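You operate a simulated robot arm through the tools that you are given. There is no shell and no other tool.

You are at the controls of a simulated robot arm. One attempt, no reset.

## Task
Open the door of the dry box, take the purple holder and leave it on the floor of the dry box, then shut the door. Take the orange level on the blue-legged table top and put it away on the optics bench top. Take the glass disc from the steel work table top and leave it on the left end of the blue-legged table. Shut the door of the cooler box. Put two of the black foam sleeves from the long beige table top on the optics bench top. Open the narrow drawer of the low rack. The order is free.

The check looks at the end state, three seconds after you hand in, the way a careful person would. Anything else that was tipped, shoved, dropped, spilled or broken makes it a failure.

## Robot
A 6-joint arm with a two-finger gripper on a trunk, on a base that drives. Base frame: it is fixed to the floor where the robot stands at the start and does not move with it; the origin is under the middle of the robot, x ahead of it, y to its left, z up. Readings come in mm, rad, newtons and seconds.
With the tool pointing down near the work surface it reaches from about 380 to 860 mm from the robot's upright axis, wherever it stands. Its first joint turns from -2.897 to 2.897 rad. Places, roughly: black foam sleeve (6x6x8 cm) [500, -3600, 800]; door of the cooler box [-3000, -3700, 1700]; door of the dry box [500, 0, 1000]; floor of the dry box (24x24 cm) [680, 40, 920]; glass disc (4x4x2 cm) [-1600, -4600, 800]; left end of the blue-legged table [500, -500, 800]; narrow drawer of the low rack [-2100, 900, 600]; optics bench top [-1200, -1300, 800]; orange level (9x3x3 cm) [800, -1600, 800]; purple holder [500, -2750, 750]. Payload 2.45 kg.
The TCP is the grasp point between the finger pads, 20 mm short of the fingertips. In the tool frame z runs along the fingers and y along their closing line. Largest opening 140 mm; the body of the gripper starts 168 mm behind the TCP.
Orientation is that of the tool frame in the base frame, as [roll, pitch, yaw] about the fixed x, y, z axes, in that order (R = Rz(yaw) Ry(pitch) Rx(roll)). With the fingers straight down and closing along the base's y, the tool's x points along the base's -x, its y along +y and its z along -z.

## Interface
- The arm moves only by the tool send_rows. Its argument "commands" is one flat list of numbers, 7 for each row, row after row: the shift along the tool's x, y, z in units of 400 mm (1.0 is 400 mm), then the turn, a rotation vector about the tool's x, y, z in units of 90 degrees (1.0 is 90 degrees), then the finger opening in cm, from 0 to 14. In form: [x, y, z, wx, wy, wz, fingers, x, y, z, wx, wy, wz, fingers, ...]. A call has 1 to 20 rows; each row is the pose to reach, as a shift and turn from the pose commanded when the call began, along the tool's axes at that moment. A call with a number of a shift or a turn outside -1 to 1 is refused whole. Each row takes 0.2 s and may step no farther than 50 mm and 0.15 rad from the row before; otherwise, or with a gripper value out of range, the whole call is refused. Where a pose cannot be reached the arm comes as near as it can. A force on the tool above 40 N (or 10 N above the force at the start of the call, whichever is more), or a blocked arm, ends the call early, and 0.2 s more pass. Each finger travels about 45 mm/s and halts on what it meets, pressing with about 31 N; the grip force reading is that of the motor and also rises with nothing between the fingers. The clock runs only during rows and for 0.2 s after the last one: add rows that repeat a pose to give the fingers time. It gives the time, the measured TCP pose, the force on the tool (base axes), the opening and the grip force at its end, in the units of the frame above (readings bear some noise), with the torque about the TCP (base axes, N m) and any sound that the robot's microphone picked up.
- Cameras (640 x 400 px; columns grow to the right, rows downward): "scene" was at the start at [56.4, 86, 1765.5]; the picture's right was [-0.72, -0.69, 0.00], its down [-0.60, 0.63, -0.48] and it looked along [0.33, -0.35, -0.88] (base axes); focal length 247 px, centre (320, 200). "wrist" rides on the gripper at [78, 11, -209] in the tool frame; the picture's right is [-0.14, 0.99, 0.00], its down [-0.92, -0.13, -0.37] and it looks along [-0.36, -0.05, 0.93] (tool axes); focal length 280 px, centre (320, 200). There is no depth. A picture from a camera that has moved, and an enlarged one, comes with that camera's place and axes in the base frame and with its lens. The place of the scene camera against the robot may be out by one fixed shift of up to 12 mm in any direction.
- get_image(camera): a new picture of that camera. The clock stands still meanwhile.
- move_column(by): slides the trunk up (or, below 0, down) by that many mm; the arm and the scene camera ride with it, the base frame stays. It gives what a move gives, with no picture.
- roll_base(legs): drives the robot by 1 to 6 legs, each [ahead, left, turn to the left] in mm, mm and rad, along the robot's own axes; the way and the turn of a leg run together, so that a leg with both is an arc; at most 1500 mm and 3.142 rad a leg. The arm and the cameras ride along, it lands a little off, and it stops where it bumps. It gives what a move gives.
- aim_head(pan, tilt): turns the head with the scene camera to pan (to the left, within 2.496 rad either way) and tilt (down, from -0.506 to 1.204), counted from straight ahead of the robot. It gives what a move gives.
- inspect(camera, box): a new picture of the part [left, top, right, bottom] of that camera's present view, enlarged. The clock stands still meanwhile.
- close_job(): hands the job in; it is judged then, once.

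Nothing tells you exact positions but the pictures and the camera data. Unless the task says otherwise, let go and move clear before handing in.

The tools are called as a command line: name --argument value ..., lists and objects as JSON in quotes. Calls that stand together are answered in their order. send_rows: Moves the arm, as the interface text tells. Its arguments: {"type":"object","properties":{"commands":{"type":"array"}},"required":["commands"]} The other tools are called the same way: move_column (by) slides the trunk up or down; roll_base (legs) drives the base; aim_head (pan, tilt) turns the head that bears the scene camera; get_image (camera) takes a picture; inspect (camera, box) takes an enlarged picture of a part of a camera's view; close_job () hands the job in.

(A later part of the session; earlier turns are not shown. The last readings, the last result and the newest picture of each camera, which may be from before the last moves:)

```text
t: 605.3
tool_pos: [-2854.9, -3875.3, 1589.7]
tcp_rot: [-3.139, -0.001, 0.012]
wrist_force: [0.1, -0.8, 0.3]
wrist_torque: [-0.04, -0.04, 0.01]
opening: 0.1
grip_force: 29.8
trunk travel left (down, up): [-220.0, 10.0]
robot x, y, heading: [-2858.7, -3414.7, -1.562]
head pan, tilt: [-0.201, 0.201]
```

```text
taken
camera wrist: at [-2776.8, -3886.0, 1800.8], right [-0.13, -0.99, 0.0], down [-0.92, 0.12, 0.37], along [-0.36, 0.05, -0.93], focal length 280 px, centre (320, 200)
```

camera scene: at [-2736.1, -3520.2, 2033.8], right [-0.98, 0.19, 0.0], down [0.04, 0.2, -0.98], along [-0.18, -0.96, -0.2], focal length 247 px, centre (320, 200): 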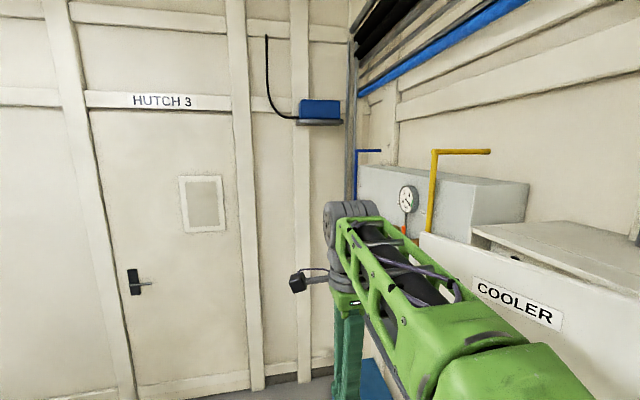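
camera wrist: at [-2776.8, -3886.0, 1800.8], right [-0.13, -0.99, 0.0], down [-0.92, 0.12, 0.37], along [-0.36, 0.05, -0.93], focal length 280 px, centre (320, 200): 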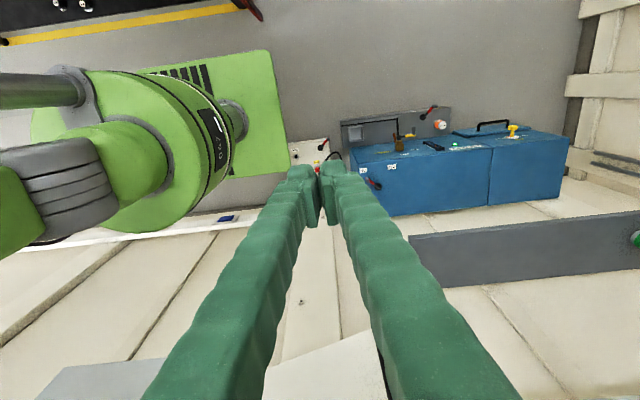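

The tool is up beside the door. I'll sweep it towards the wall to push the door further shut.

send_rows --commands '[-0.1125, 0, 0, 0, 0, 0, 0, -0.225, 0, 0, 0, 0, 0, 0, -0.3375, 0.005, 0, 0, 0, 0, 0, -0.4, 0.025, 0, 0, 0, 0, 0, -0.4625, 0.0675, 0, 0, 0, 0, 0, -0.5, 0.09, 0, 0, 0, 0, 0, -0.5425, 0.1125, 0, 0, 0, 0, 0, -0.595, 0.1325, 0, 0, 0, 0, 0, -0.65, 0.1525, 0, 0, 0, 0, 0]'

get_image --camera "scene"

get_image --camera "wrist"

```text
t: 607.3
tool_pos: [-3106.6, -3938.7, 1590.8]
tcp_rot: [-3.138, -0.003, 0.015]
wrist_force: [17.3, 10.3, -2.2]
wrist_torque: [0.11, -0.03, 0.11]
opening: 0.0
grip_force: 29.7
trunk travel left (down, up): [-220.0, 10.0]
robot x, y, heading: [-2859.5, -3412.4, -1.562]
head pan, tilt: [-0.201, 0.201]
```

```text
taken
camera scene: at [-2730.4, -3517.8, 2033.4], right [-0.98, 0.19, 0.0], down [0.03, 0.19, -0.98], along [-0.18, -0.96, -0.2], focal length 247 px, centre (320, 200)
```

scene: 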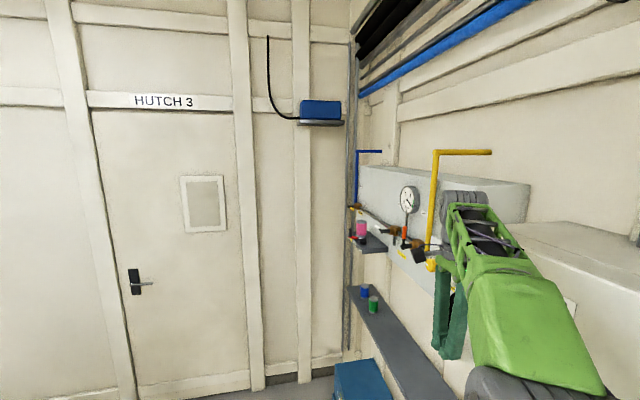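

```text
taken
camera wrist: at [-3029.4, -3948.4, 1800.3], right [-0.12, -0.99, 0.0], down [-0.92, 0.11, 0.37], along [-0.36, 0.05, -0.93], focal length 280 px, centre (320, 200)
```

wrist: 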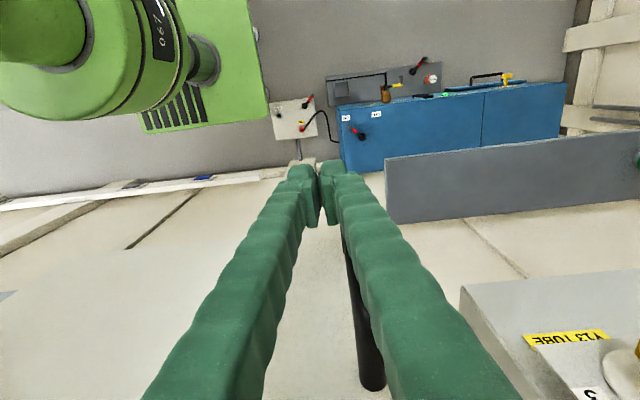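

inspect --camera "scene" --box '[340, 180, 600, 390]'

```text
1.90 times, centred on (470, 285) of scene
camera zoom: at [-2730.4, -3517.8, 2033.4], right [-0.98, 0.19, 0.0], down [0.03, 0.19, -0.98], along [-0.18, -0.96, -0.2], focal length 471 px, centre (34, 38)
```

zoom: 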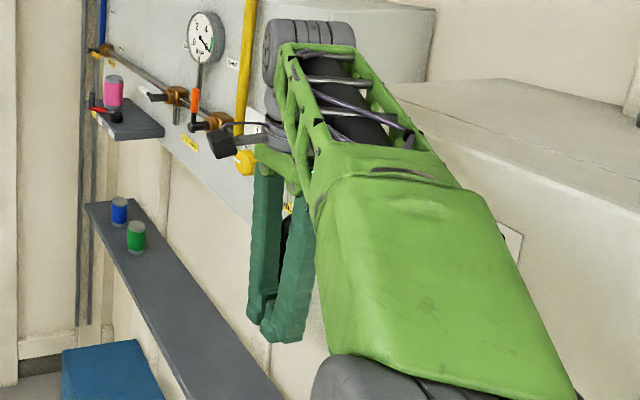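

I can't tell whether the door is shut because the arm hides it. I'll pull the tool back and look.

send_rows --commands '[0.12, -0.02, 0, 0, 0, 0, 0, 0.24, -0.05, 0, 0, 0, 0, 0, 0.36, -0.08, 0, 0, 0, 0, 0, 0.48, -0.11, 0, 0, 0, 0, 0, 0.6, -0.14, 0, 0, 0, 0, 0]'

aim_head --pan -0.6 --tilt 0.35

get_image --camera "scene"

get_image --camera "wrist"

```text
t: 608.5
tool_pos: [-2872.1, -3879.9, 1592.0]
tcp_rot: [3.141, -0.001, 0.012]
wrist_force: [0.8, -0.4, 0.4]
wrist_torque: [-0.02, 0.09, -0.01]
opening: 0.0
grip_force: 29.3
trunk travel left (down, up): [-220.0, 10.0]
robot x, y, heading: [-2861.6, -3414.8, -1.555]
head pan, tilt: [-0.201, 0.201]
```

```text
t: 609.4
tool_pos: [-2874.8, -3880.1, 1591.3]
tcp_rot: [-3.14, -0.003, 0.011]
wrist_force: [0.2, -0.3, -0.8]
wrist_torque: [0.04, -0.03, -0.01]
opening: 0.0
grip_force: 28.9
trunk travel left (down, up): [-220.0, 10.0]
robot x, y, heading: [-2858.4, -3418.3, -1.559]
head pan, tilt: [-0.6, 0.351]
```

```text
taken
camera scene: at [-2770.1, -3506.1, 2019.8], right [-0.83, 0.55, 0.0], down [0.19, 0.29, -0.94], along [-0.52, -0.78, -0.34], focal length 247 px, centre (320, 200)
```

scene: 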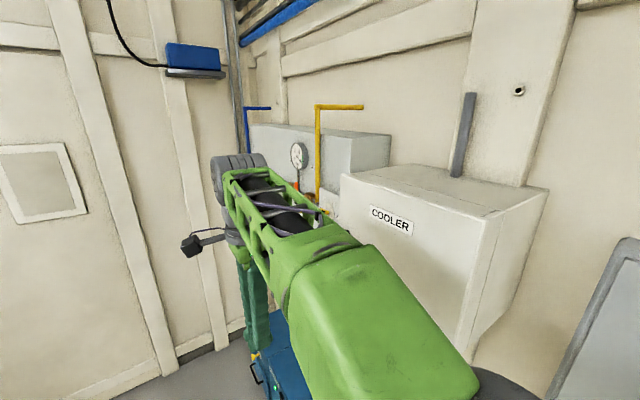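

```text
taken
camera wrist: at [-2797.2, -3891.1, 1801.2], right [-0.12, -0.99, 0.0], down [-0.92, 0.12, 0.37], along [-0.36, 0.05, -0.93], focal length 280 px, centre (320, 200)
```

wrist: 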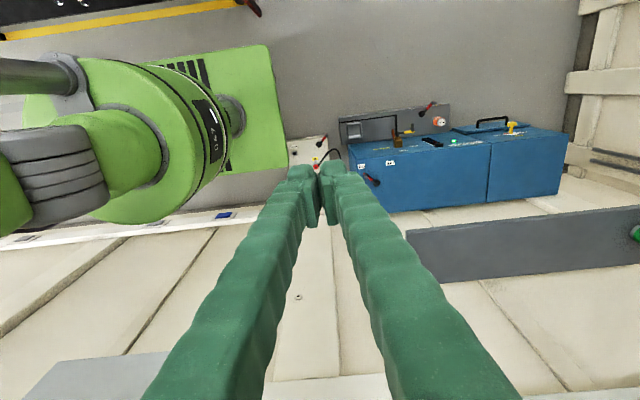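

inspect --camera "scene" --box '[310, 140, 570, 300]'

```text
2.46 times, centred on (440, 220) of scene
camera zoom: at [-2770.1, -3506.1, 2019.8], right [-0.83, 0.55, 0.0], down [0.19, 0.29, -0.94], along [-0.52, -0.78, -0.34], focal length 609 px, centre (25, 151)
```

zoom: 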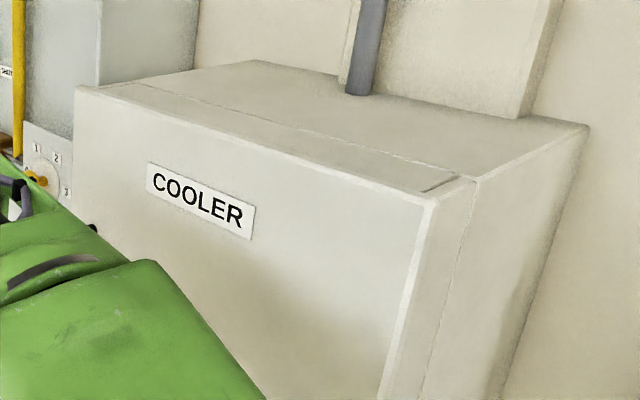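

The cooler door is shut: the seam is thin and even, and it resisted a 20 N push. I'll lower the arm and trunk, then look for the steel work table with the glass disc.

send_rows --commands '[0, 0, 0.0461, 0, 0, -0.0909, 0, 0, 0, 0.0923, 0, 0, -0.1818, 0, 0, 0, 0.1384, 0, 0, -0.2727, 0, 0, 0, 0.1845, 0, 0, -0.3636, 0, 0, 0, 0.2307, 0, 0, -0.4545, 0, 0, 0, 0.2768, 0, 0, -0.5454, 0, 0, 0, 0.323, 0, 0, -0.6363, 0, 0, 0, 0.3691, 0, 0, -0.7272, 0, 0, 0, 0.4152, 0, 0, -0.8181, 0, 0, 0, 0.4614, 0, 0, -0.909, 0, 0, 0, 0.5075, 0, 0, -1.0, 0]'

move_column --by -195

aim_head --pan 0.7 --tilt 0.5

get_image --camera "scene"

```text
t: 611.8
tool_pos: [-2873.9, -3881.1, 1386.7]
tcp_rot: [3.139, 0.0, 1.587]
wrist_force: [0.2, 0.8, 0.6]
wrist_torque: [0.01, 0.02, 0.03]
opening: 0.0
grip_force: 30.0
trunk travel left (down, up): [-220.0, 10.0]
robot x, y, heading: [-2859.5, -3415.6, -1.557]
head pan, tilt: [-0.6, 0.351]
```

```text
t: 613.9
tool_pos: [-2875.0, -3880.1, 1192.4]
tcp_rot: [3.14, -0.001, 1.585]
wrist_force: [0.6, 0.8, 0.0]
wrist_torque: [-0.04, -0.01, -0.01]
opening: 0.0
grip_force: 29.2
trunk travel left (down, up): [-25.0, 205.0]
robot x, y, heading: [-2860.4, -3412.3, -1.559]
head pan, tilt: [-0.6, 0.351]
```

```text
t: 615.4
tool_pos: [-2872.4, -3880.9, 1192.4]
tcp_rot: [3.138, -0.002, 1.584]
wrist_force: [0.0, -0.9, 0.2]
wrist_torque: [-0.02, 0.0, 0.0]
opening: 0.0
grip_force: 29.3
trunk travel left (down, up): [-25.0, 205.0]
robot x, y, heading: [-2857.9, -3412.0, -1.556]
head pan, tilt: [0.7, 0.499]
```

```text
taken
camera scene: at [-2659.2, -3497.5, 1811.1], right [-0.76, -0.65, 0.0], down [-0.31, 0.36, -0.88], along [0.57, -0.66, -0.48], focal length 247 px, centre (320, 200)
```

scene: 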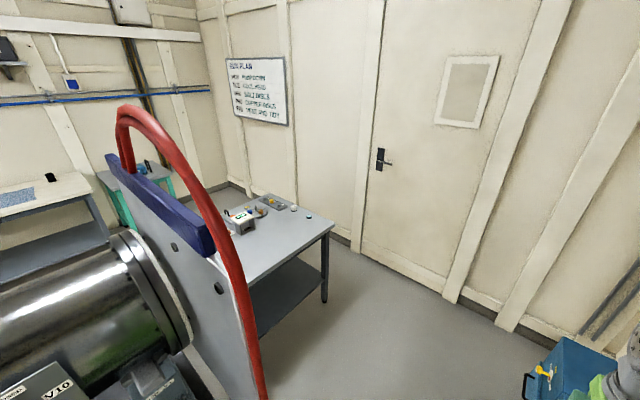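

The steel work table stands at x -1800 to -1060, y -4650 to -3940. I'll drive around to its near side and face it.

roll_base --legs '[[600, 140, 0], [590, 290, 0], [0, 0, 1.557]]'

aim_head --pan 0.15 --tilt 0.6

get_image --camera "scene"

get_image --camera "wrist"

```text
t: 617.4
tool_pos: [-2810.6, -4143.7, 1192.6]
tcp_rot: [3.141, 0.001, 1.567]
wrist_force: [-0.4, 0.8, 0.0]
wrist_torque: [-0.16, -0.08, 0.01]
opening: 0.0
grip_force: 29.3
trunk travel left (down, up): [-25.0, 205.0]
robot x, y, heading: [-2790.4, -3679.1, -1.573]
head pan, tilt: [0.7, 0.499]
stopped in leg 1: the robot was blocked; the commanded pose is now the measured one
```

```text
t: 618.4
tool_pos: [-2811.3, -4146.4, 1191.6]
tcp_rot: [3.139, -0.003, 1.566]
wrist_force: [0.0, -0.6, -0.2]
wrist_torque: [-0.04, 0.02, 0.03]
opening: 0.2
grip_force: 30.0
trunk travel left (down, up): [-25.0, 205.0]
robot x, y, heading: [-2786.8, -3681.6, -1.577]
head pan, tilt: [0.15, 0.6]
```

```text
taken
camera scene: at [-2634.2, -3783.2, 1802.0], right [-0.99, -0.15, 0.0], down [-0.08, 0.56, -0.83], along [0.12, -0.82, -0.56], focal length 247 px, centre (320, 200)
```

scene: 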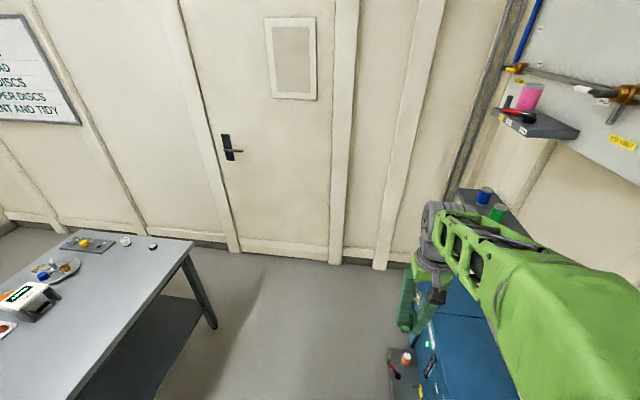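

```text
taken
camera wrist: at [-2800.0, -4068.7, 1401.8], right [0.99, -0.14, 0.0], down [-0.13, -0.92, 0.37], along [-0.05, -0.36, -0.93], focal length 280 px, centre (320, 200)
```

wrist: 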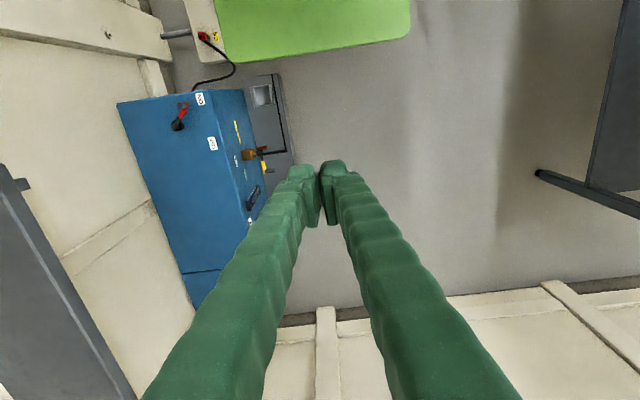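

The base touched the corner of the blue floor cabinet and stopped. Before moving I'll check what is around the base on both sides.

aim_head --pan 1.5 --tilt 0.9

get_image --camera "scene"

aim_head --pan -0.6 --tilt 1.2

get_image --camera "scene"

```text
t: 619.9
tool_pos: [-2809.2, -4146.3, 1191.5]
tcp_rot: [3.14, -0.003, 1.566]
wrist_force: [-0.8, -0.2, 0.2]
wrist_torque: [-0.01, 0.0, -0.02]
opening: 0.2
grip_force: 29.9
trunk travel left (down, up): [-25.0, 205.0]
robot x, y, heading: [-2786.5, -3679.0, -1.577]
head pan, tilt: [1.499, 0.901]
```

```text
taken
camera scene: at [-2571.8, -3701.9, 1777.2], right [-0.08, -1.0, 0.0], down [-0.78, 0.06, -0.62], along [0.62, -0.05, -0.78], focal length 247 px, centre (320, 200)
```

scene: 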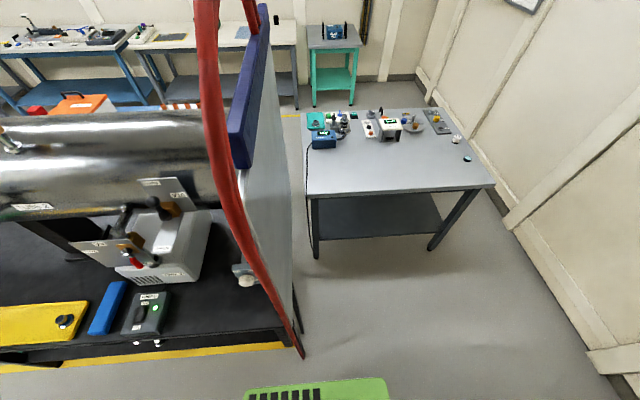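

```text
t: 621.9
tool_pos: [-2811.3, -4145.5, 1191.9]
tcp_rot: [3.141, -0.004, 1.565]
wrist_force: [0.1, -0.3, 0.3]
wrist_torque: [0.01, 0.03, 0.0]
opening: 0.1
grip_force: 29.9
trunk travel left (down, up): [-25.0, 205.0]
robot x, y, heading: [-2790.4, -3679.9, -1.571]
head pan, tilt: [-0.6, 1.201]
```

```text
taken
camera scene: at [-2678.9, -3742.1, 1757.4], right [-0.82, 0.57, 0.0], down [0.53, 0.77, -0.36], along [-0.21, -0.3, -0.93], focal length 247 px, centre (320, 200)
```

scene: 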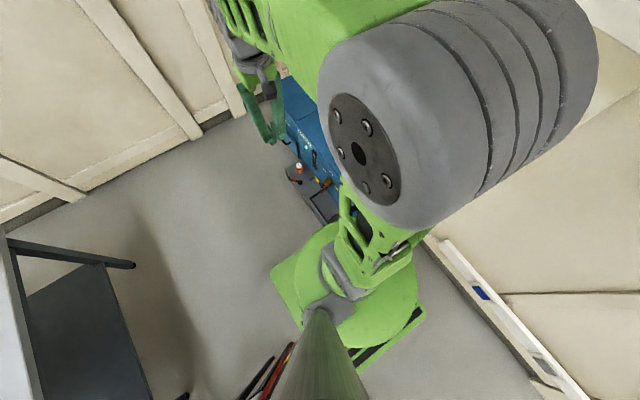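

I'll look at the black table's end and its legs near the base's left side.

aim_head --pan 1.9 --tilt 1.15

get_image --camera "scene"

inspect --camera "scene" --box '[120, 60, 420, 330]'

```text
t: 624.2
tool_pos: [-2809.9, -4145.7, 1191.9]
tcp_rot: [3.14, -0.002, 1.566]
wrist_force: [-0.2, -0.6, 0.0]
wrist_torque: [0.0, 0.03, 0.01]
opening: 0.0
grip_force: 29.6
trunk travel left (down, up): [-25.0, 205.0]
robot x, y, heading: [-2789.4, -3676.8, -1.579]
head pan, tilt: [1.901, 1.15]
```

```text
taken
camera scene: at [-2590.7, -3677.1, 1760.3], right [0.32, -0.95, 0.0], down [-0.87, -0.29, -0.41], along [0.39, 0.13, -0.91], focal length 247 px, centre (320, 200)
```

scene: 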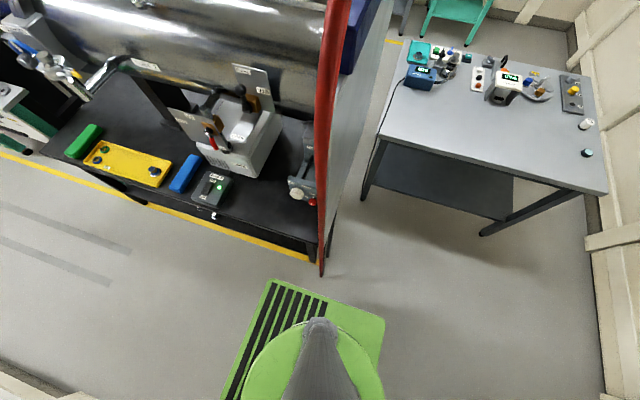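

```text
1.48 times, centred on (270, 195) of scene
camera zoom: at [-2590.7, -3677.1, 1760.3], right [0.32, -0.95, 0.0], down [-0.87, -0.29, -0.41], along [0.39, 0.13, -0.91], focal length 366 px, centre (394, 207)
```

zoom: 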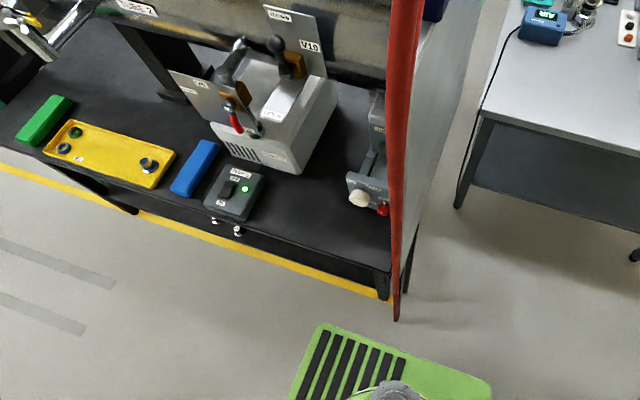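

I want to be sure nothing was pushed there, so I'll enlarge that corner in the wrist view.

inspect --camera "wrist" --box '[120, 0, 340, 200]'

aim_head --pan -1.3 --tilt 1.15

get_image --camera "scene"

```text
2.00 times, centred on (230, 100) of wrist
camera zoom: at [-2800.0, -4068.9, 1401.8], right [0.99, -0.14, 0.0], down [-0.13, -0.92, 0.37], along [-0.05, -0.36, -0.93], focal length 561 px, centre (500, 400)
```

zoom: 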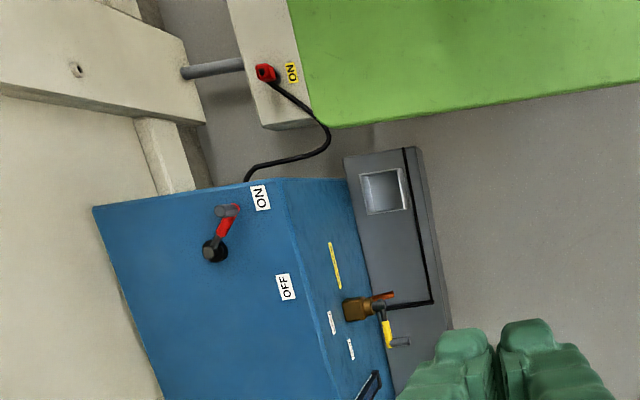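

```text
t: 626.9
tool_pos: [-2810.3, -4144.3, 1191.6]
tcp_rot: [3.14, -0.005, 1.565]
wrist_force: [0.2, -0.1, 0.4]
wrist_torque: [-0.01, -0.02, -0.02]
opening: 0.0
grip_force: 29.5
trunk travel left (down, up): [-25.0, 205.0]
robot x, y, heading: [-2791.7, -3675.1, -1.576]
head pan, tilt: [-1.3, 1.15]
```

```text
taken
camera scene: at [-2704.6, -3711.8, 1760.3], right [-0.26, 0.96, 0.0], down [0.88, 0.24, -0.41], along [-0.39, -0.11, -0.91], focal length 247 px, centre (320, 200)
```

scene: 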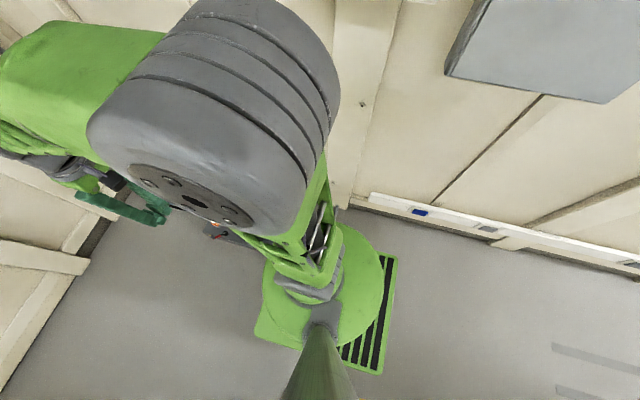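

The bump was against the fixed unit in front of the blue cabinet; nothing appears displaced. The gap here is too tight for the base, so I'll go back around the room by the route I know is clear.

roll_base --legs '[[-400, -60, 0.005], [-1500, 0, 0], [-1500, 0, 0]]'

```text
t: 643.6
tool_pos: [-2855.6, -713.3, 1191.5]
tcp_rot: [3.14, -0.004, 1.568]
wrist_force: [0.4, 0.8, 0.3]
wrist_torque: [-0.02, -0.02, 0.0]
opening: 0.0
grip_force: 29.1
trunk travel left (down, up): [-25.0, 205.0]
robot x, y, heading: [-2833.0, -246.6, -1.576]
head pan, tilt: [-1.3, 1.15]
```

roll_base --legs '[[-1500, 0, 0.005], [-1500, 0, 0], [-1500, 0, 0], [-730, 0, 0]]'

```text
t: 668.6
tool_pos: [-2844.1, 4509.8, 1190.8]
tcp_rot: [3.139, -0.004, 1.566]
wrist_force: [0.7, 0.6, -0.3]
wrist_torque: [-0.02, -0.02, 0.0]
opening: 0.0
grip_force: 29.4
trunk travel left (down, up): [-25.0, 205.0]
robot x, y, heading: [-2819.8, 4974.1, -1.577]
head pan, tilt: [-1.3, 1.15]
```

roll_base --legs '[[0, 0, 1.577], [1500, 0, 0], [900, 0, 0], [0, -1500, 0], [0, -1500, 0]]'

```text
t: 709.9
tool_pos: [-15.6, 1939.8, 1191.9]
tcp_rot: [3.14, -0.004, 3.124]
wrist_force: [-0.2, -0.7, -0.6]
wrist_torque: [0.04, -0.06, -0.03]
opening: 0.0
grip_force: 29.4
trunk travel left (down, up): [-25.0, 205.0]
robot x, y, heading: [-487.7, 1964.6, -0.016]
head pan, tilt: [-1.3, 1.15]
```

roll_base --legs '[[70, -1500, 0.016], [0, -1500, 0], [0, -1500, 0], [0, -1300, 0]]'

aim_head --pan -2.2 --tilt 0.5

get_image --camera "scene"

```text
refused: leg 1 is longer than a leg can be; nothing moved
```

```text
t: 711.1
tool_pos: [-15.8, 1937.9, 1191.1]
tcp_rot: [3.141, -0.004, 3.124]
wrist_force: [0.1, -0.1, 0.0]
wrist_torque: [-0.04, -0.03, 0.04]
opening: 0.0
grip_force: 29.6
trunk travel left (down, up): [-25.0, 205.0]
robot x, y, heading: [-483.0, 1968.9, -0.022]
head pan, tilt: [-2.201, 0.499]
```

```text
taken
camera scene: at [-524.2, 2028.6, 1811.0], right [-0.8, 0.6, 0.0], down [0.29, 0.38, -0.88], along [-0.53, -0.7, -0.48], focal length 247 px, centre (320, 200)
```

scene: 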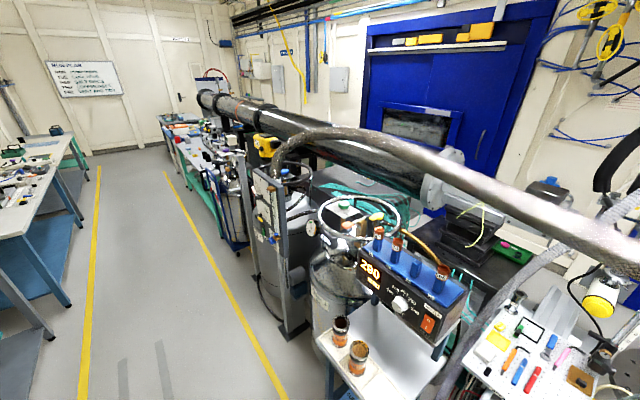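

roll_base --legs '[[80, -1400, 0.02], [0, -1500, 0], [0, -1500, 0], [0, -1400, 0]]'

aim_head --pan -2.0 --tilt 0.5

get_image --camera "scene"

```text
t: 761.0
tool_pos: [68.0, -3813.7, 1192.2]
tcp_rot: [3.14, -0.003, 3.138]
wrist_force: [0.0, 0.1, 0.3]
wrist_torque: [-0.01, 0.0, 0.0]
opening: 0.0
grip_force: 29.2
trunk travel left (down, up): [-25.0, 205.0]
robot x, y, heading: [-397.4, -3789.4, -0.0]
head pan, tilt: [-2.201, 0.499]
```

```text
t: 761.8
tool_pos: [67.5, -3814.3, 1191.7]
tcp_rot: [3.14, -0.002, 3.141]
wrist_force: [0.9, 0.4, 0.0]
wrist_torque: [0.01, -0.01, 0.0]
opening: 0.1
grip_force: 29.3
trunk travel left (down, up): [-25.0, 205.0]
robot x, y, heading: [-400.7, -3793.6, -0.004]
head pan, tilt: [-2.0, 0.499]
```

```text
taken
camera scene: at [-425.7, -3742.7, 1811.1], right [-0.91, 0.42, 0.0], down [0.2, 0.43, -0.88], along [-0.37, -0.8, -0.48], focal length 247 px, centre (320, 200)
```

scene: 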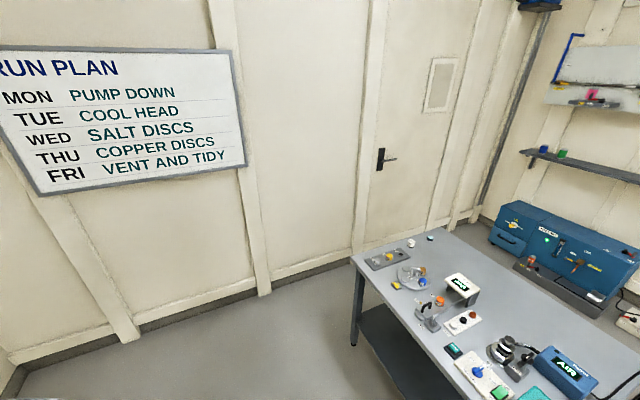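

inspect --camera "scene" --box '[340, 220, 480, 310]'

```text
4.44 times, centred on (410, 265) of scene
camera zoom: at [-425.7, -3742.7, 1811.1], right [-0.91, 0.42, 0.0], down [0.2, 0.43, -0.88], along [-0.37, -0.8, -0.48], focal length 1099 px, centre (-80, -89)
```

zoom: 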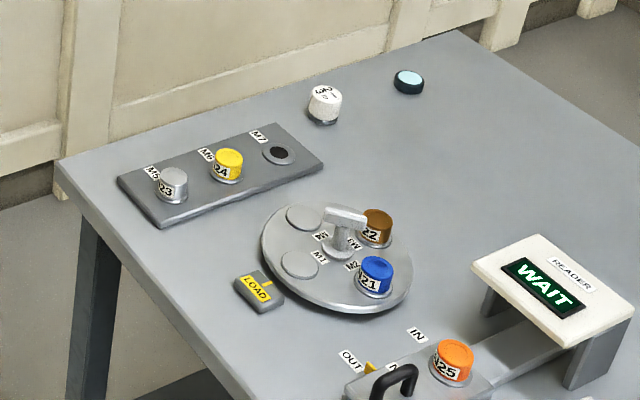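

The glass disc is the dark-rimmed one near the back edge at about (-1600, -4628). I'll turn around and drive into the space between the table and the end wall.

roll_base --legs '[[0, 0, 1.57], [0, 0, 1.57], [0, 1260, 0]]'

aim_head --pan 0.0 --tilt 0.7

get_image --camera "scene"

```text
t: 780.6
tool_pos: [-878.5, -5030.6, 1192.0]
tcp_rot: [3.141, -0.005, -0.002]
wrist_force: [0.5, 0.4, -0.1]
wrist_torque: [-0.02, 0.0, 0.01]
opening: 0.1
grip_force: 29.7
trunk travel left (down, up): [-25.0, 205.0]
robot x, y, heading: [-409.8, -5052.5, 3.136]
head pan, tilt: [-2.0, 0.499]
```

```text
t: 782.6
tool_pos: [-878.5, -5030.9, 1191.1]
tcp_rot: [3.139, -0.002, -0.001]
wrist_force: [-0.3, 0.6, 1.0]
wrist_torque: [-0.01, -0.02, 0.01]
opening: 0.0
grip_force: 29.1
trunk travel left (down, up): [-25.0, 205.0]
robot x, y, heading: [-412.5, -5056.0, 3.141]
head pan, tilt: [0.0, 0.7]
```

```text
taken
camera scene: at [-504.7, -5198.4, 1793.4], right [0.0, 1.0, 0.0], down [0.64, 0.0, -0.77], along [-0.77, 0.0, -0.64], focal length 247 px, centre (320, 200)
```

scene: 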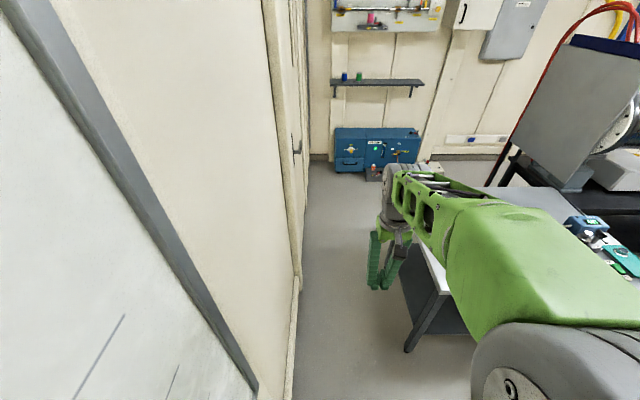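

The corridor is clear with margin on both sides. I'll drive in 740 mm.

roll_base --legs '[[700, -5, 0]]'

get_image --camera "wrist"

aim_head --pan -0.9 --tilt 0.7

get_image --camera "scene"

```text
t: 786.4
tool_pos: [-1578.4, -5028.0, 1192.4]
tcp_rot: [3.139, -0.002, 0.003]
wrist_force: [0.1, 0.3, 0.1]
wrist_torque: [0.01, -0.01, -0.01]
opening: 0.0
grip_force: 29.7
trunk travel left (down, up): [-25.0, 205.0]
robot x, y, heading: [-1115.1, -5048.2, -3.137]
head pan, tilt: [0.0, 0.7]
```

```text
taken
camera wrist: at [-1501.7, -5038.8, 1401.7], right [-0.13, -0.99, 0.0], down [-0.92, 0.13, 0.37], along [-0.36, 0.05, -0.93], focal length 280 px, centre (320, 200)
```

wrist: 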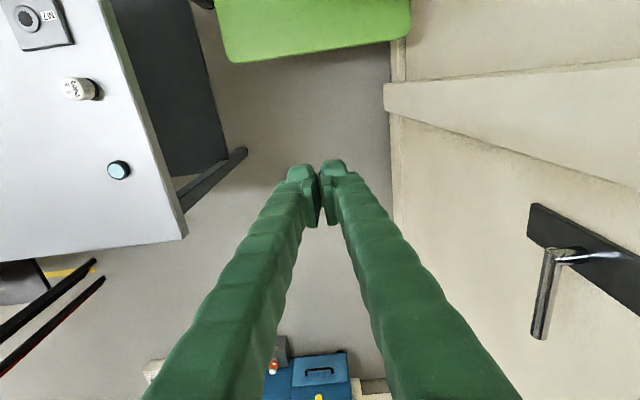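

```text
t: 787.6
tool_pos: [-1579.6, -5027.8, 1191.4]
tcp_rot: [3.141, -0.003, 0.004]
wrist_force: [0.7, 0.3, -0.4]
wrist_torque: [-0.01, 0.01, 0.0]
opening: 0.1
grip_force: 29.3
trunk travel left (down, up): [-25.0, 205.0]
robot x, y, heading: [-1110.1, -5048.8, -3.14]
head pan, tilt: [-0.901, 0.7]
```

```text
taken
camera scene: at [-1172.6, -5127.4, 1793.4], right [0.78, 0.62, 0.0], down [0.4, -0.5, -0.76], along [-0.48, 0.6, -0.64], focal length 247 px, centre (320, 200)
```

scene: 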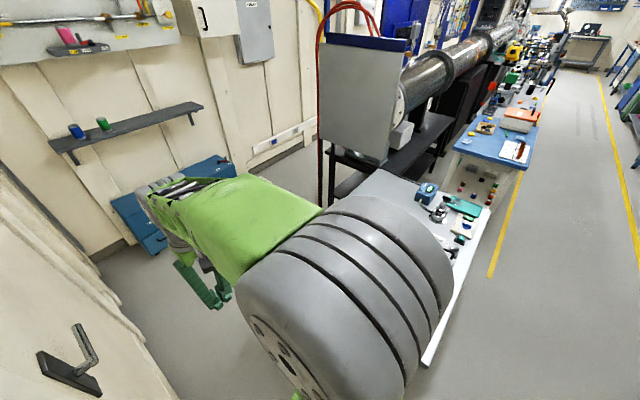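

The disc is about (-1600, -4592). I'll swing the arm over the table towards it.

send_rows --commands '[-0.005, -0.095, 0.02, 0, 0, 0, 3, -0.01, -0.19, 0.05, 0, 0, 0, 5, -0.015, -0.285, 0.1, 0, 0, 0, 7, -0.02, -0.38, 0.15, 0, 0, 0, 7, -0.025, -0.475, 0.2, 0, 0, 0, 7, -0.03, -0.57, 0.25, 0, 0, 0, 7, -0.035, -0.665, 0.31, 0, 0, 0, 7, -0.04, -0.76, 0.37, 0, 0, 0, 7, -0.045, -0.855, 0.425, 0, 0, 0, 7, -0.05, -0.95, 0.475, 0, 0, 0, 7]'

get_image --camera "wrist"

```text
t: 789.8
tool_pos: [-1598.3, -4646.9, 1000.2]
tcp_rot: [3.14, -0.002, 0.004]
wrist_force: [0.7, 0.1, -0.8]
wrist_torque: [-0.01, 0.03, -0.02]
opening: 70.1
grip_force: 0.2
trunk travel left (down, up): [-25.0, 205.0]
robot x, y, heading: [-1109.0, -5050.3, -3.135]
head pan, tilt: [-0.901, 0.7]
```

```text
taken
camera wrist: at [-1521.2, -4657.6, 1210.1], right [-0.13, -0.99, 0.0], down [-0.92, 0.13, 0.37], along [-0.36, 0.05, -0.93], focal length 280 px, centre (320, 200)
```

wrist: 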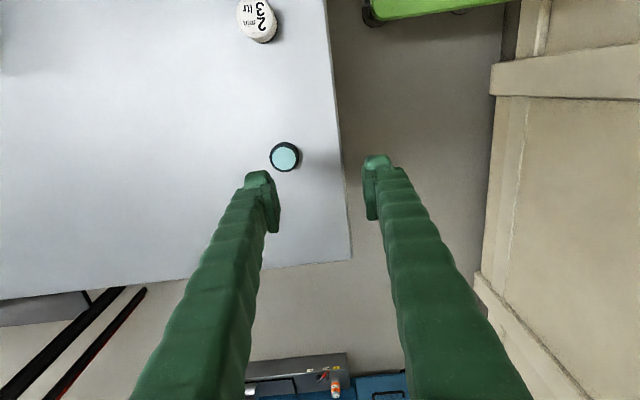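

Triangulated: disc at (-1598, -4597), top at z≈828. I'll align and descend to grip its rim.

send_rows --commands '[0, -0.0625, 0.02, 0, 0, 0, 7, 0, -0.125, 0.06, 0, 0, 0, 7, 0, -0.125, 0.16, 0, 0, 0, 7, 0, -0.125, 0.26, 0, 0, 0, 7, 0, -0.125, 0.34, 0, 0, 0, 7]'

get_image --camera "wrist"

```text
t: 791.0
tool_pos: [-1599.2, -4599.0, 863.7]
tcp_rot: [3.14, -0.002, 0.004]
wrist_force: [0.1, 0.2, 0.7]
wrist_torque: [-0.02, -0.02, 0.0]
opening: 70.1
grip_force: 0.0
trunk travel left (down, up): [-25.0, 205.0]
robot x, y, heading: [-1110.6, -5048.0, -3.139]
head pan, tilt: [-0.901, 0.7]
```

```text
taken
camera wrist: at [-1521.4, -4609.6, 1074.8], right [-0.13, -0.99, 0.0], down [-0.92, 0.13, 0.37], along [-0.36, 0.05, -0.93], focal length 280 px, centre (320, 200)
```

wrist: 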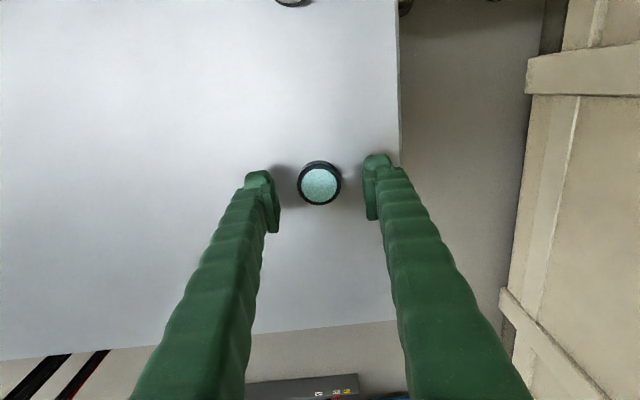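

Centred. I'll go down 29 mm and close.

send_rows --commands '[-0.008, 0, 0.04, 0, 0, 0, 7, -0.008, 0, 0.073, 0, 0, 0, 7, -0.008, 0, 0.073, 0, 0, 0, 5.5, -0.008, 0, 0.073, 0, 0, 0, 4, -0.008, 0, 0.073, 0, 0, 0, 3.4, -0.008, 0, 0.073, 0, 0, 0, 3.4]'

get_image --camera "wrist"

```text
t: 792.2
tool_pos: [-1603.5, -4600.8, 839.5]
tcp_rot: [-3.141, 0.001, 0.004]
wrist_force: [1.1, -5.1, 22.7]
wrist_torque: [-0.27, -0.06, -0.01]
opening: 38.5
grip_force: 20.7
trunk travel left (down, up): [-25.0, 205.0]
robot x, y, heading: [-1112.7, -5050.0, -3.137]
head pan, tilt: [-0.901, 0.7]
stopped in row 5: the force on the tool passed its limit at 42 N (the readings are from after the stop); the commanded pose is now the measured one
```

```text
taken
camera wrist: at [-1525.5, -4611.6, 1049.8], right [-0.13, -0.99, 0.0], down [-0.92, 0.12, 0.37], along [-0.37, 0.05, -0.93], focal length 280 px, centre (320, 200)
```

wrist: 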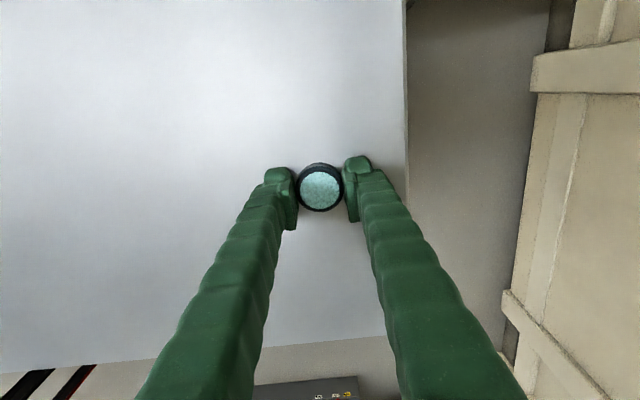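

The fingertips touched the table (top at z≈819) as they closed on the disc. I'll raise 3 mm, firm the grip, and lift.

send_rows --commands '[0, 0, -0.008, 0, 0, 0, 3.4, 0, 0, -0.008, 0, 0, 0, 3.4, 0, 0, -0.008, 0, 0, 0, 3.4, 0, 0, -0.03, 0, 0, 0, 3.4, 0, 0, -0.08, 0, 0, 0, 3.4]'

get_image --camera "wrist"

```text
t: 793.4
tool_pos: [-1602.4, -4600.9, 869.3]
tcp_rot: [3.14, -0.003, 0.003]
wrist_force: [0.1, -1.2, 0.2]
wrist_torque: [0.0, 0.01, 0.01]
opening: 37.3
grip_force: 31.0
trunk travel left (down, up): [-25.0, 205.0]
robot x, y, heading: [-1110.5, -5048.5, -3.139]
head pan, tilt: [-0.901, 0.7]
```

```text
taken
camera wrist: at [-1525.8, -4610.3, 1079.1], right [-0.13, -0.99, 0.0], down [-0.92, 0.13, 0.37], along [-0.36, 0.05, -0.93], focal length 280 px, centre (320, 200)
```

wrist: 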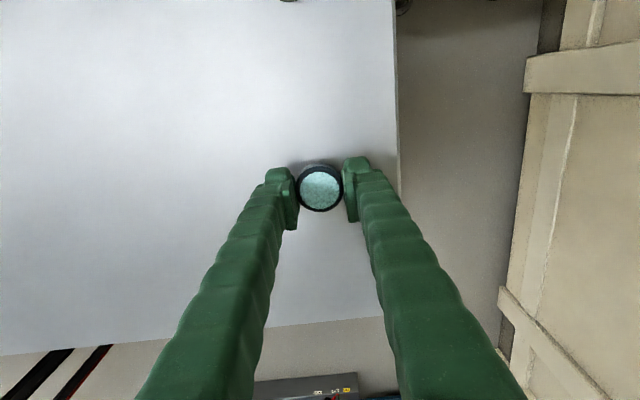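

The disc is held. I'll lift it clear and retract over the corridor.

send_rows --commands '[0, 0, -0.11, 0, 0, 0, 3.4, 0, 0.02, -0.22, 0, 0, 0, 3.4, 0.005, 0.09, -0.31, 0, 0, 0, 3.4, 0.01, 0.17, -0.38, 0, 0, 0, 3.4, 0.015, 0.26, -0.45, 0, 0, 0, 3.4, 0.02, 0.35, -0.52, 0, 0, 0, 3.4, 0.025, 0.45, -0.58, 0, 0, 0, 3.4, 0.03, 0.55, -0.64, 0, 0, 0, 3.4, 0.035, 0.65, -0.69, 0, 0, 0, 3.4, 0.04, 0.75, -0.735, 0, 0, 0, 3.4, 0.045, 0.85, -0.77, 0, 0, 0, 3.4, 0.05, 0.95, -0.8, 0, 0, 0, 3.4]'

send_rows --commands '[0.006, 0.06, 0, 0, 0, 0, 3.4, 0.012, 0.12, 0, 0, 0, 0, 3.4]'

roll_base --legs '[[-740, 0, 0], [0, -1300, 0], [0, 0, -1.57], [0, 0, -1.57]]'

get_image --camera "wrist"

```text
t: 796.0
tool_pos: [-1581.3, -4979.3, 1188.7]
tcp_rot: [3.14, -0.001, 0.003]
wrist_force: [-0.1, -0.2, 0.1]
wrist_torque: [0.01, -0.04, 0.0]
opening: 36.9
grip_force: 31.2
trunk travel left (down, up): [-25.0, 205.0]
robot x, y, heading: [-1111.9, -5050.7, -3.136]
head pan, tilt: [-0.901, 0.7]
```

```text
t: 796.6
tool_pos: [-1578.1, -5026.3, 1189.4]
tcp_rot: [3.138, -0.001, 0.003]
wrist_force: [-0.3, -0.9, 0.7]
wrist_torque: [0.02, 0.0, -0.04]
opening: 36.8
grip_force: 30.7
trunk travel left (down, up): [-25.0, 205.0]
robot x, y, heading: [-1109.2, -5048.1, -3.137]
head pan, tilt: [-0.901, 0.7]
```

```text
t: 819.5
tool_pos: [74.8, -3727.0, 1189.6]
tcp_rot: [3.14, -0.002, -3.075]
wrist_force: [0.5, -0.4, -0.7]
wrist_torque: [-0.01, 0.0, 0.04]
opening: 37.2
grip_force: 31.1
trunk travel left (down, up): [-25.0, 205.0]
robot x, y, heading: [-390.0, -3736.8, 0.063]
head pan, tilt: [-0.901, 0.7]
```

```text
taken
camera wrist: at [-4.0, -3721.9, 1399.9], right [0.07, 1.0, 0.0], down [0.93, -0.07, 0.37], along [0.37, -0.02, -0.93], focal length 280 px, centre (320, 200)
```

wrist: 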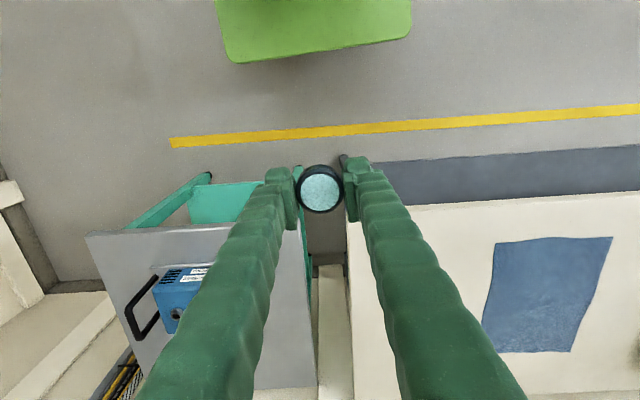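

I'll carry the disc to the left end of the blue-legged table.

roll_base --legs '[[0, 0, -0.063], [0, 1500, 0], [0, 1500, 0], [180, 230, 0]]'

aim_head --pan 0.2 --tilt 0.7

get_image --camera "scene"

get_image --camera "wrist"

```text
t: 848.3
tool_pos: [272.0, -539.1, 1189.8]
tcp_rot: [3.14, -0.002, 3.131]
wrist_force: [0.5, -0.3, -1.1]
wrist_torque: [-0.03, 0.02, 0.01]
opening: 37.2
grip_force: 31.4
trunk travel left (down, up): [-25.0, 205.0]
robot x, y, heading: [-191.1, -510.7, -0.009]
head pan, tilt: [-0.901, 0.7]
```

```text
t: 849.6
tool_pos: [272.8, -539.9, 1189.2]
tcp_rot: [3.14, -0.003, 3.129]
wrist_force: [0.0, 0.0, 0.4]
wrist_torque: [0.0, 0.02, -0.02]
opening: 37.2
grip_force: 31.1
trunk travel left (down, up): [-25.0, 205.0]
robot x, y, heading: [-191.0, -509.7, -0.014]
head pan, tilt: [0.201, 0.7]
```

```text
taken
camera scene: at [-97.5, -363.0, 1793.4], right [0.19, -0.98, 0.0], down [-0.63, -0.12, -0.76], along [0.75, 0.14, -0.64], focal length 247 px, centre (320, 200)
```

scene: 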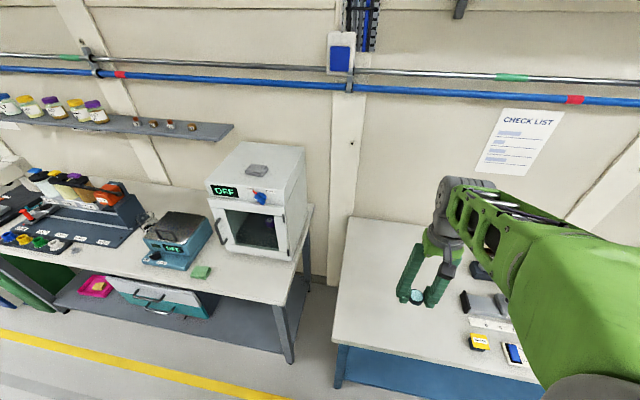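

```text
taken
camera wrist: at [194.7, -528.6, 1399.9], right [0.15, 0.99, 0.0], down [0.92, -0.14, 0.37], along [0.36, -0.05, -0.93], focal length 280 px, centre (320, 200)
```

wrist: 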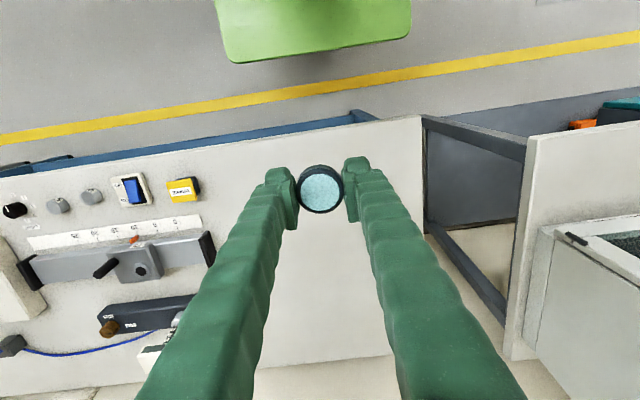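

The left end of the blue-legged table is free around (500, -510). I'll lower the disc there.

send_rows --commands '[-0.0567, 0.0082, 0.0848, 0, 0, 0, 3.4, -0.1133, 0.0164, 0.1695, 0, 0, 0, 3.4, -0.17, 0.0246, 0.2543, 0, 0, 0, 3.4, -0.2266, 0.0328, 0.339, 0, 0, 0, 3.4, -0.2833, 0.041, 0.4238, 0, 0, 0, 3.4, -0.3399, 0.0492, 0.5085, 0, 0, 0, 3.4, -0.3966, 0.0574, 0.5933, 0, 0, 0, 3.4, -0.4532, 0.0656, 0.678, 0, 0, 0, 3.4, -0.5099, 0.0738, 0.7628, 0, 0, 0, 3.4, -0.5665, 0.082, 0.8475, 0, 0, 0, 3.4]'

get_image --camera "wrist"

```text
t: 851.8
tool_pos: [498.1, -509.4, 849.7]
tcp_rot: [3.141, -0.003, 3.13]
wrist_force: [0.3, 0.3, -0.5]
wrist_torque: [0.03, 0.02, 0.05]
opening: 37.3
grip_force: 30.4
trunk travel left (down, up): [-25.0, 205.0]
robot x, y, heading: [-196.5, -511.8, -0.014]
head pan, tilt: [0.201, 0.7]
```

```text
taken
camera wrist: at [420.8, -497.8, 1060.0], right [0.15, 0.99, 0.0], down [0.92, -0.14, 0.37], along [0.36, -0.05, -0.93], focal length 280 px, centre (320, 200)
```

wrist: 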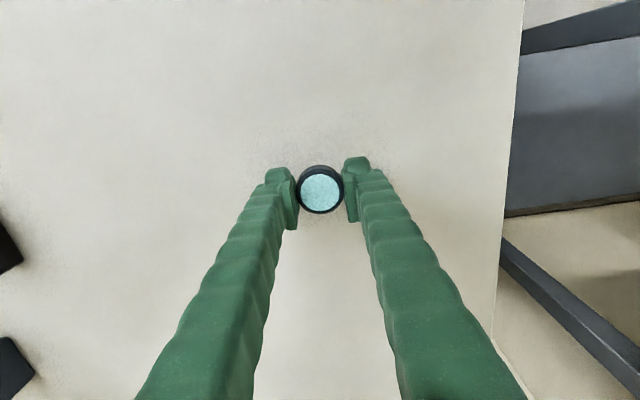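

send_rows --commands '[0, 0, 0.025, 0, 0, 0, 3.4, 0, 0, 0.045, 0, 0, 0, 3.4, 0, 0, 0.055, 0, 0, 0, 3.4]'

```text
t: 852.6
tool_pos: [498.5, -509.6, 828.3]
tcp_rot: [3.141, -0.003, 3.13]
wrist_force: [-0.6, 0.6, -0.2]
wrist_torque: [0.0, -0.01, -0.02]
opening: 36.9
grip_force: 30.7
trunk travel left (down, up): [-25.0, 205.0]
robot x, y, heading: [-192.9, -513.4, -0.014]
head pan, tilt: [0.201, 0.7]
```

send_rows --commands '[0, 0, 0.01, 0, 0, 0, 3.4]'

```text
t: 853.0
tool_pos: [498.4, -507.3, 824.8]
tcp_rot: [3.14, -0.002, 3.13]
wrist_force: [0.0, -0.4, -0.2]
wrist_torque: [0.0, 0.0, 0.01]
opening: 37.0
grip_force: 30.7
trunk travel left (down, up): [-25.0, 205.0]
robot x, y, heading: [-193.8, -513.0, -0.013]
head pan, tilt: [0.201, 0.7]
```

send_rows --commands '[0, 0, 0.008, 0, 0, 0, 3.4]'

```text
t: 853.4
tool_pos: [499.0, -508.2, 821.1]
tcp_rot: [3.14, -0.001, 3.13]
wrist_force: [0.4, -0.1, -0.5]
wrist_torque: [0.0, 0.01, 0.03]
opening: 37.1
grip_force: 31.3
trunk travel left (down, up): [-25.0, 205.0]
robot x, y, heading: [-196.5, -510.7, -0.014]
head pan, tilt: [0.201, 0.7]
```

send_rows --commands '[0, 0, 0.006, 0, 0, 0, 3.4]'

```text
t: 853.8
tool_pos: [498.3, -508.4, 819.0]
tcp_rot: [3.139, 0.002, 3.13]
wrist_force: [-3.0, 0.2, 8.5]
wrist_torque: [-0.15, 0.03, -0.04]
opening: 37.2
grip_force: 31.1
trunk travel left (down, up): [-25.0, 205.0]
robot x, y, heading: [-195.8, -511.9, -0.015]
head pan, tilt: [0.201, 0.7]
```

Contact (8.5 N). I'll release and rise.

send_rows --commands '[0, 0, 0, 0, 0, 0, 4.2, 0, 0, 0, 0, 0, 0, 5.5, 0, 0, 0, 0, 0, 0, 6.5, 0, 0, -0.05, 0, 0, 0, 6.5, 0, 0, -0.15, 0, 0, 0, 6.5, 0, 0, -0.25, 0, 0, 0, 6.5, 0, 0, -0.35, 0, 0, 0, 6.5]'

get_image --camera "wrist"

```text
t: 855.4
tool_pos: [497.5, -509.4, 959.2]
tcp_rot: [3.14, -0.003, 3.129]
wrist_force: [-0.3, 0.2, 0.1]
wrist_torque: [0.01, -0.02, -0.02]
opening: 65.0
grip_force: 0.0
trunk travel left (down, up): [-25.0, 205.0]
robot x, y, heading: [-193.6, -513.8, -0.013]
head pan, tilt: [0.201, 0.7]
```

```text
taken
camera wrist: at [420.2, -498.1, 1169.8], right [0.15, 0.99, 0.0], down [0.92, -0.14, 0.37], along [0.36, -0.05, -0.93], focal length 280 px, centre (320, 200)
```

wrist: 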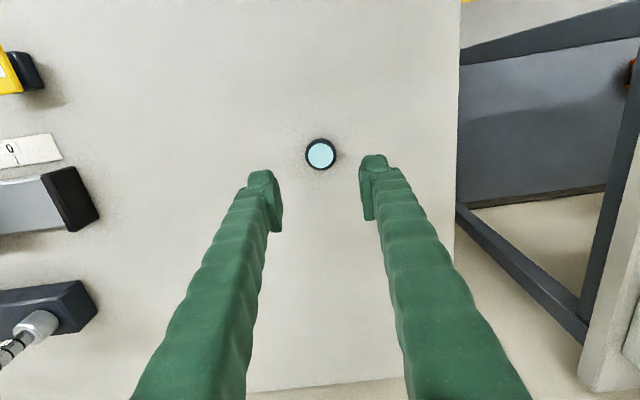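

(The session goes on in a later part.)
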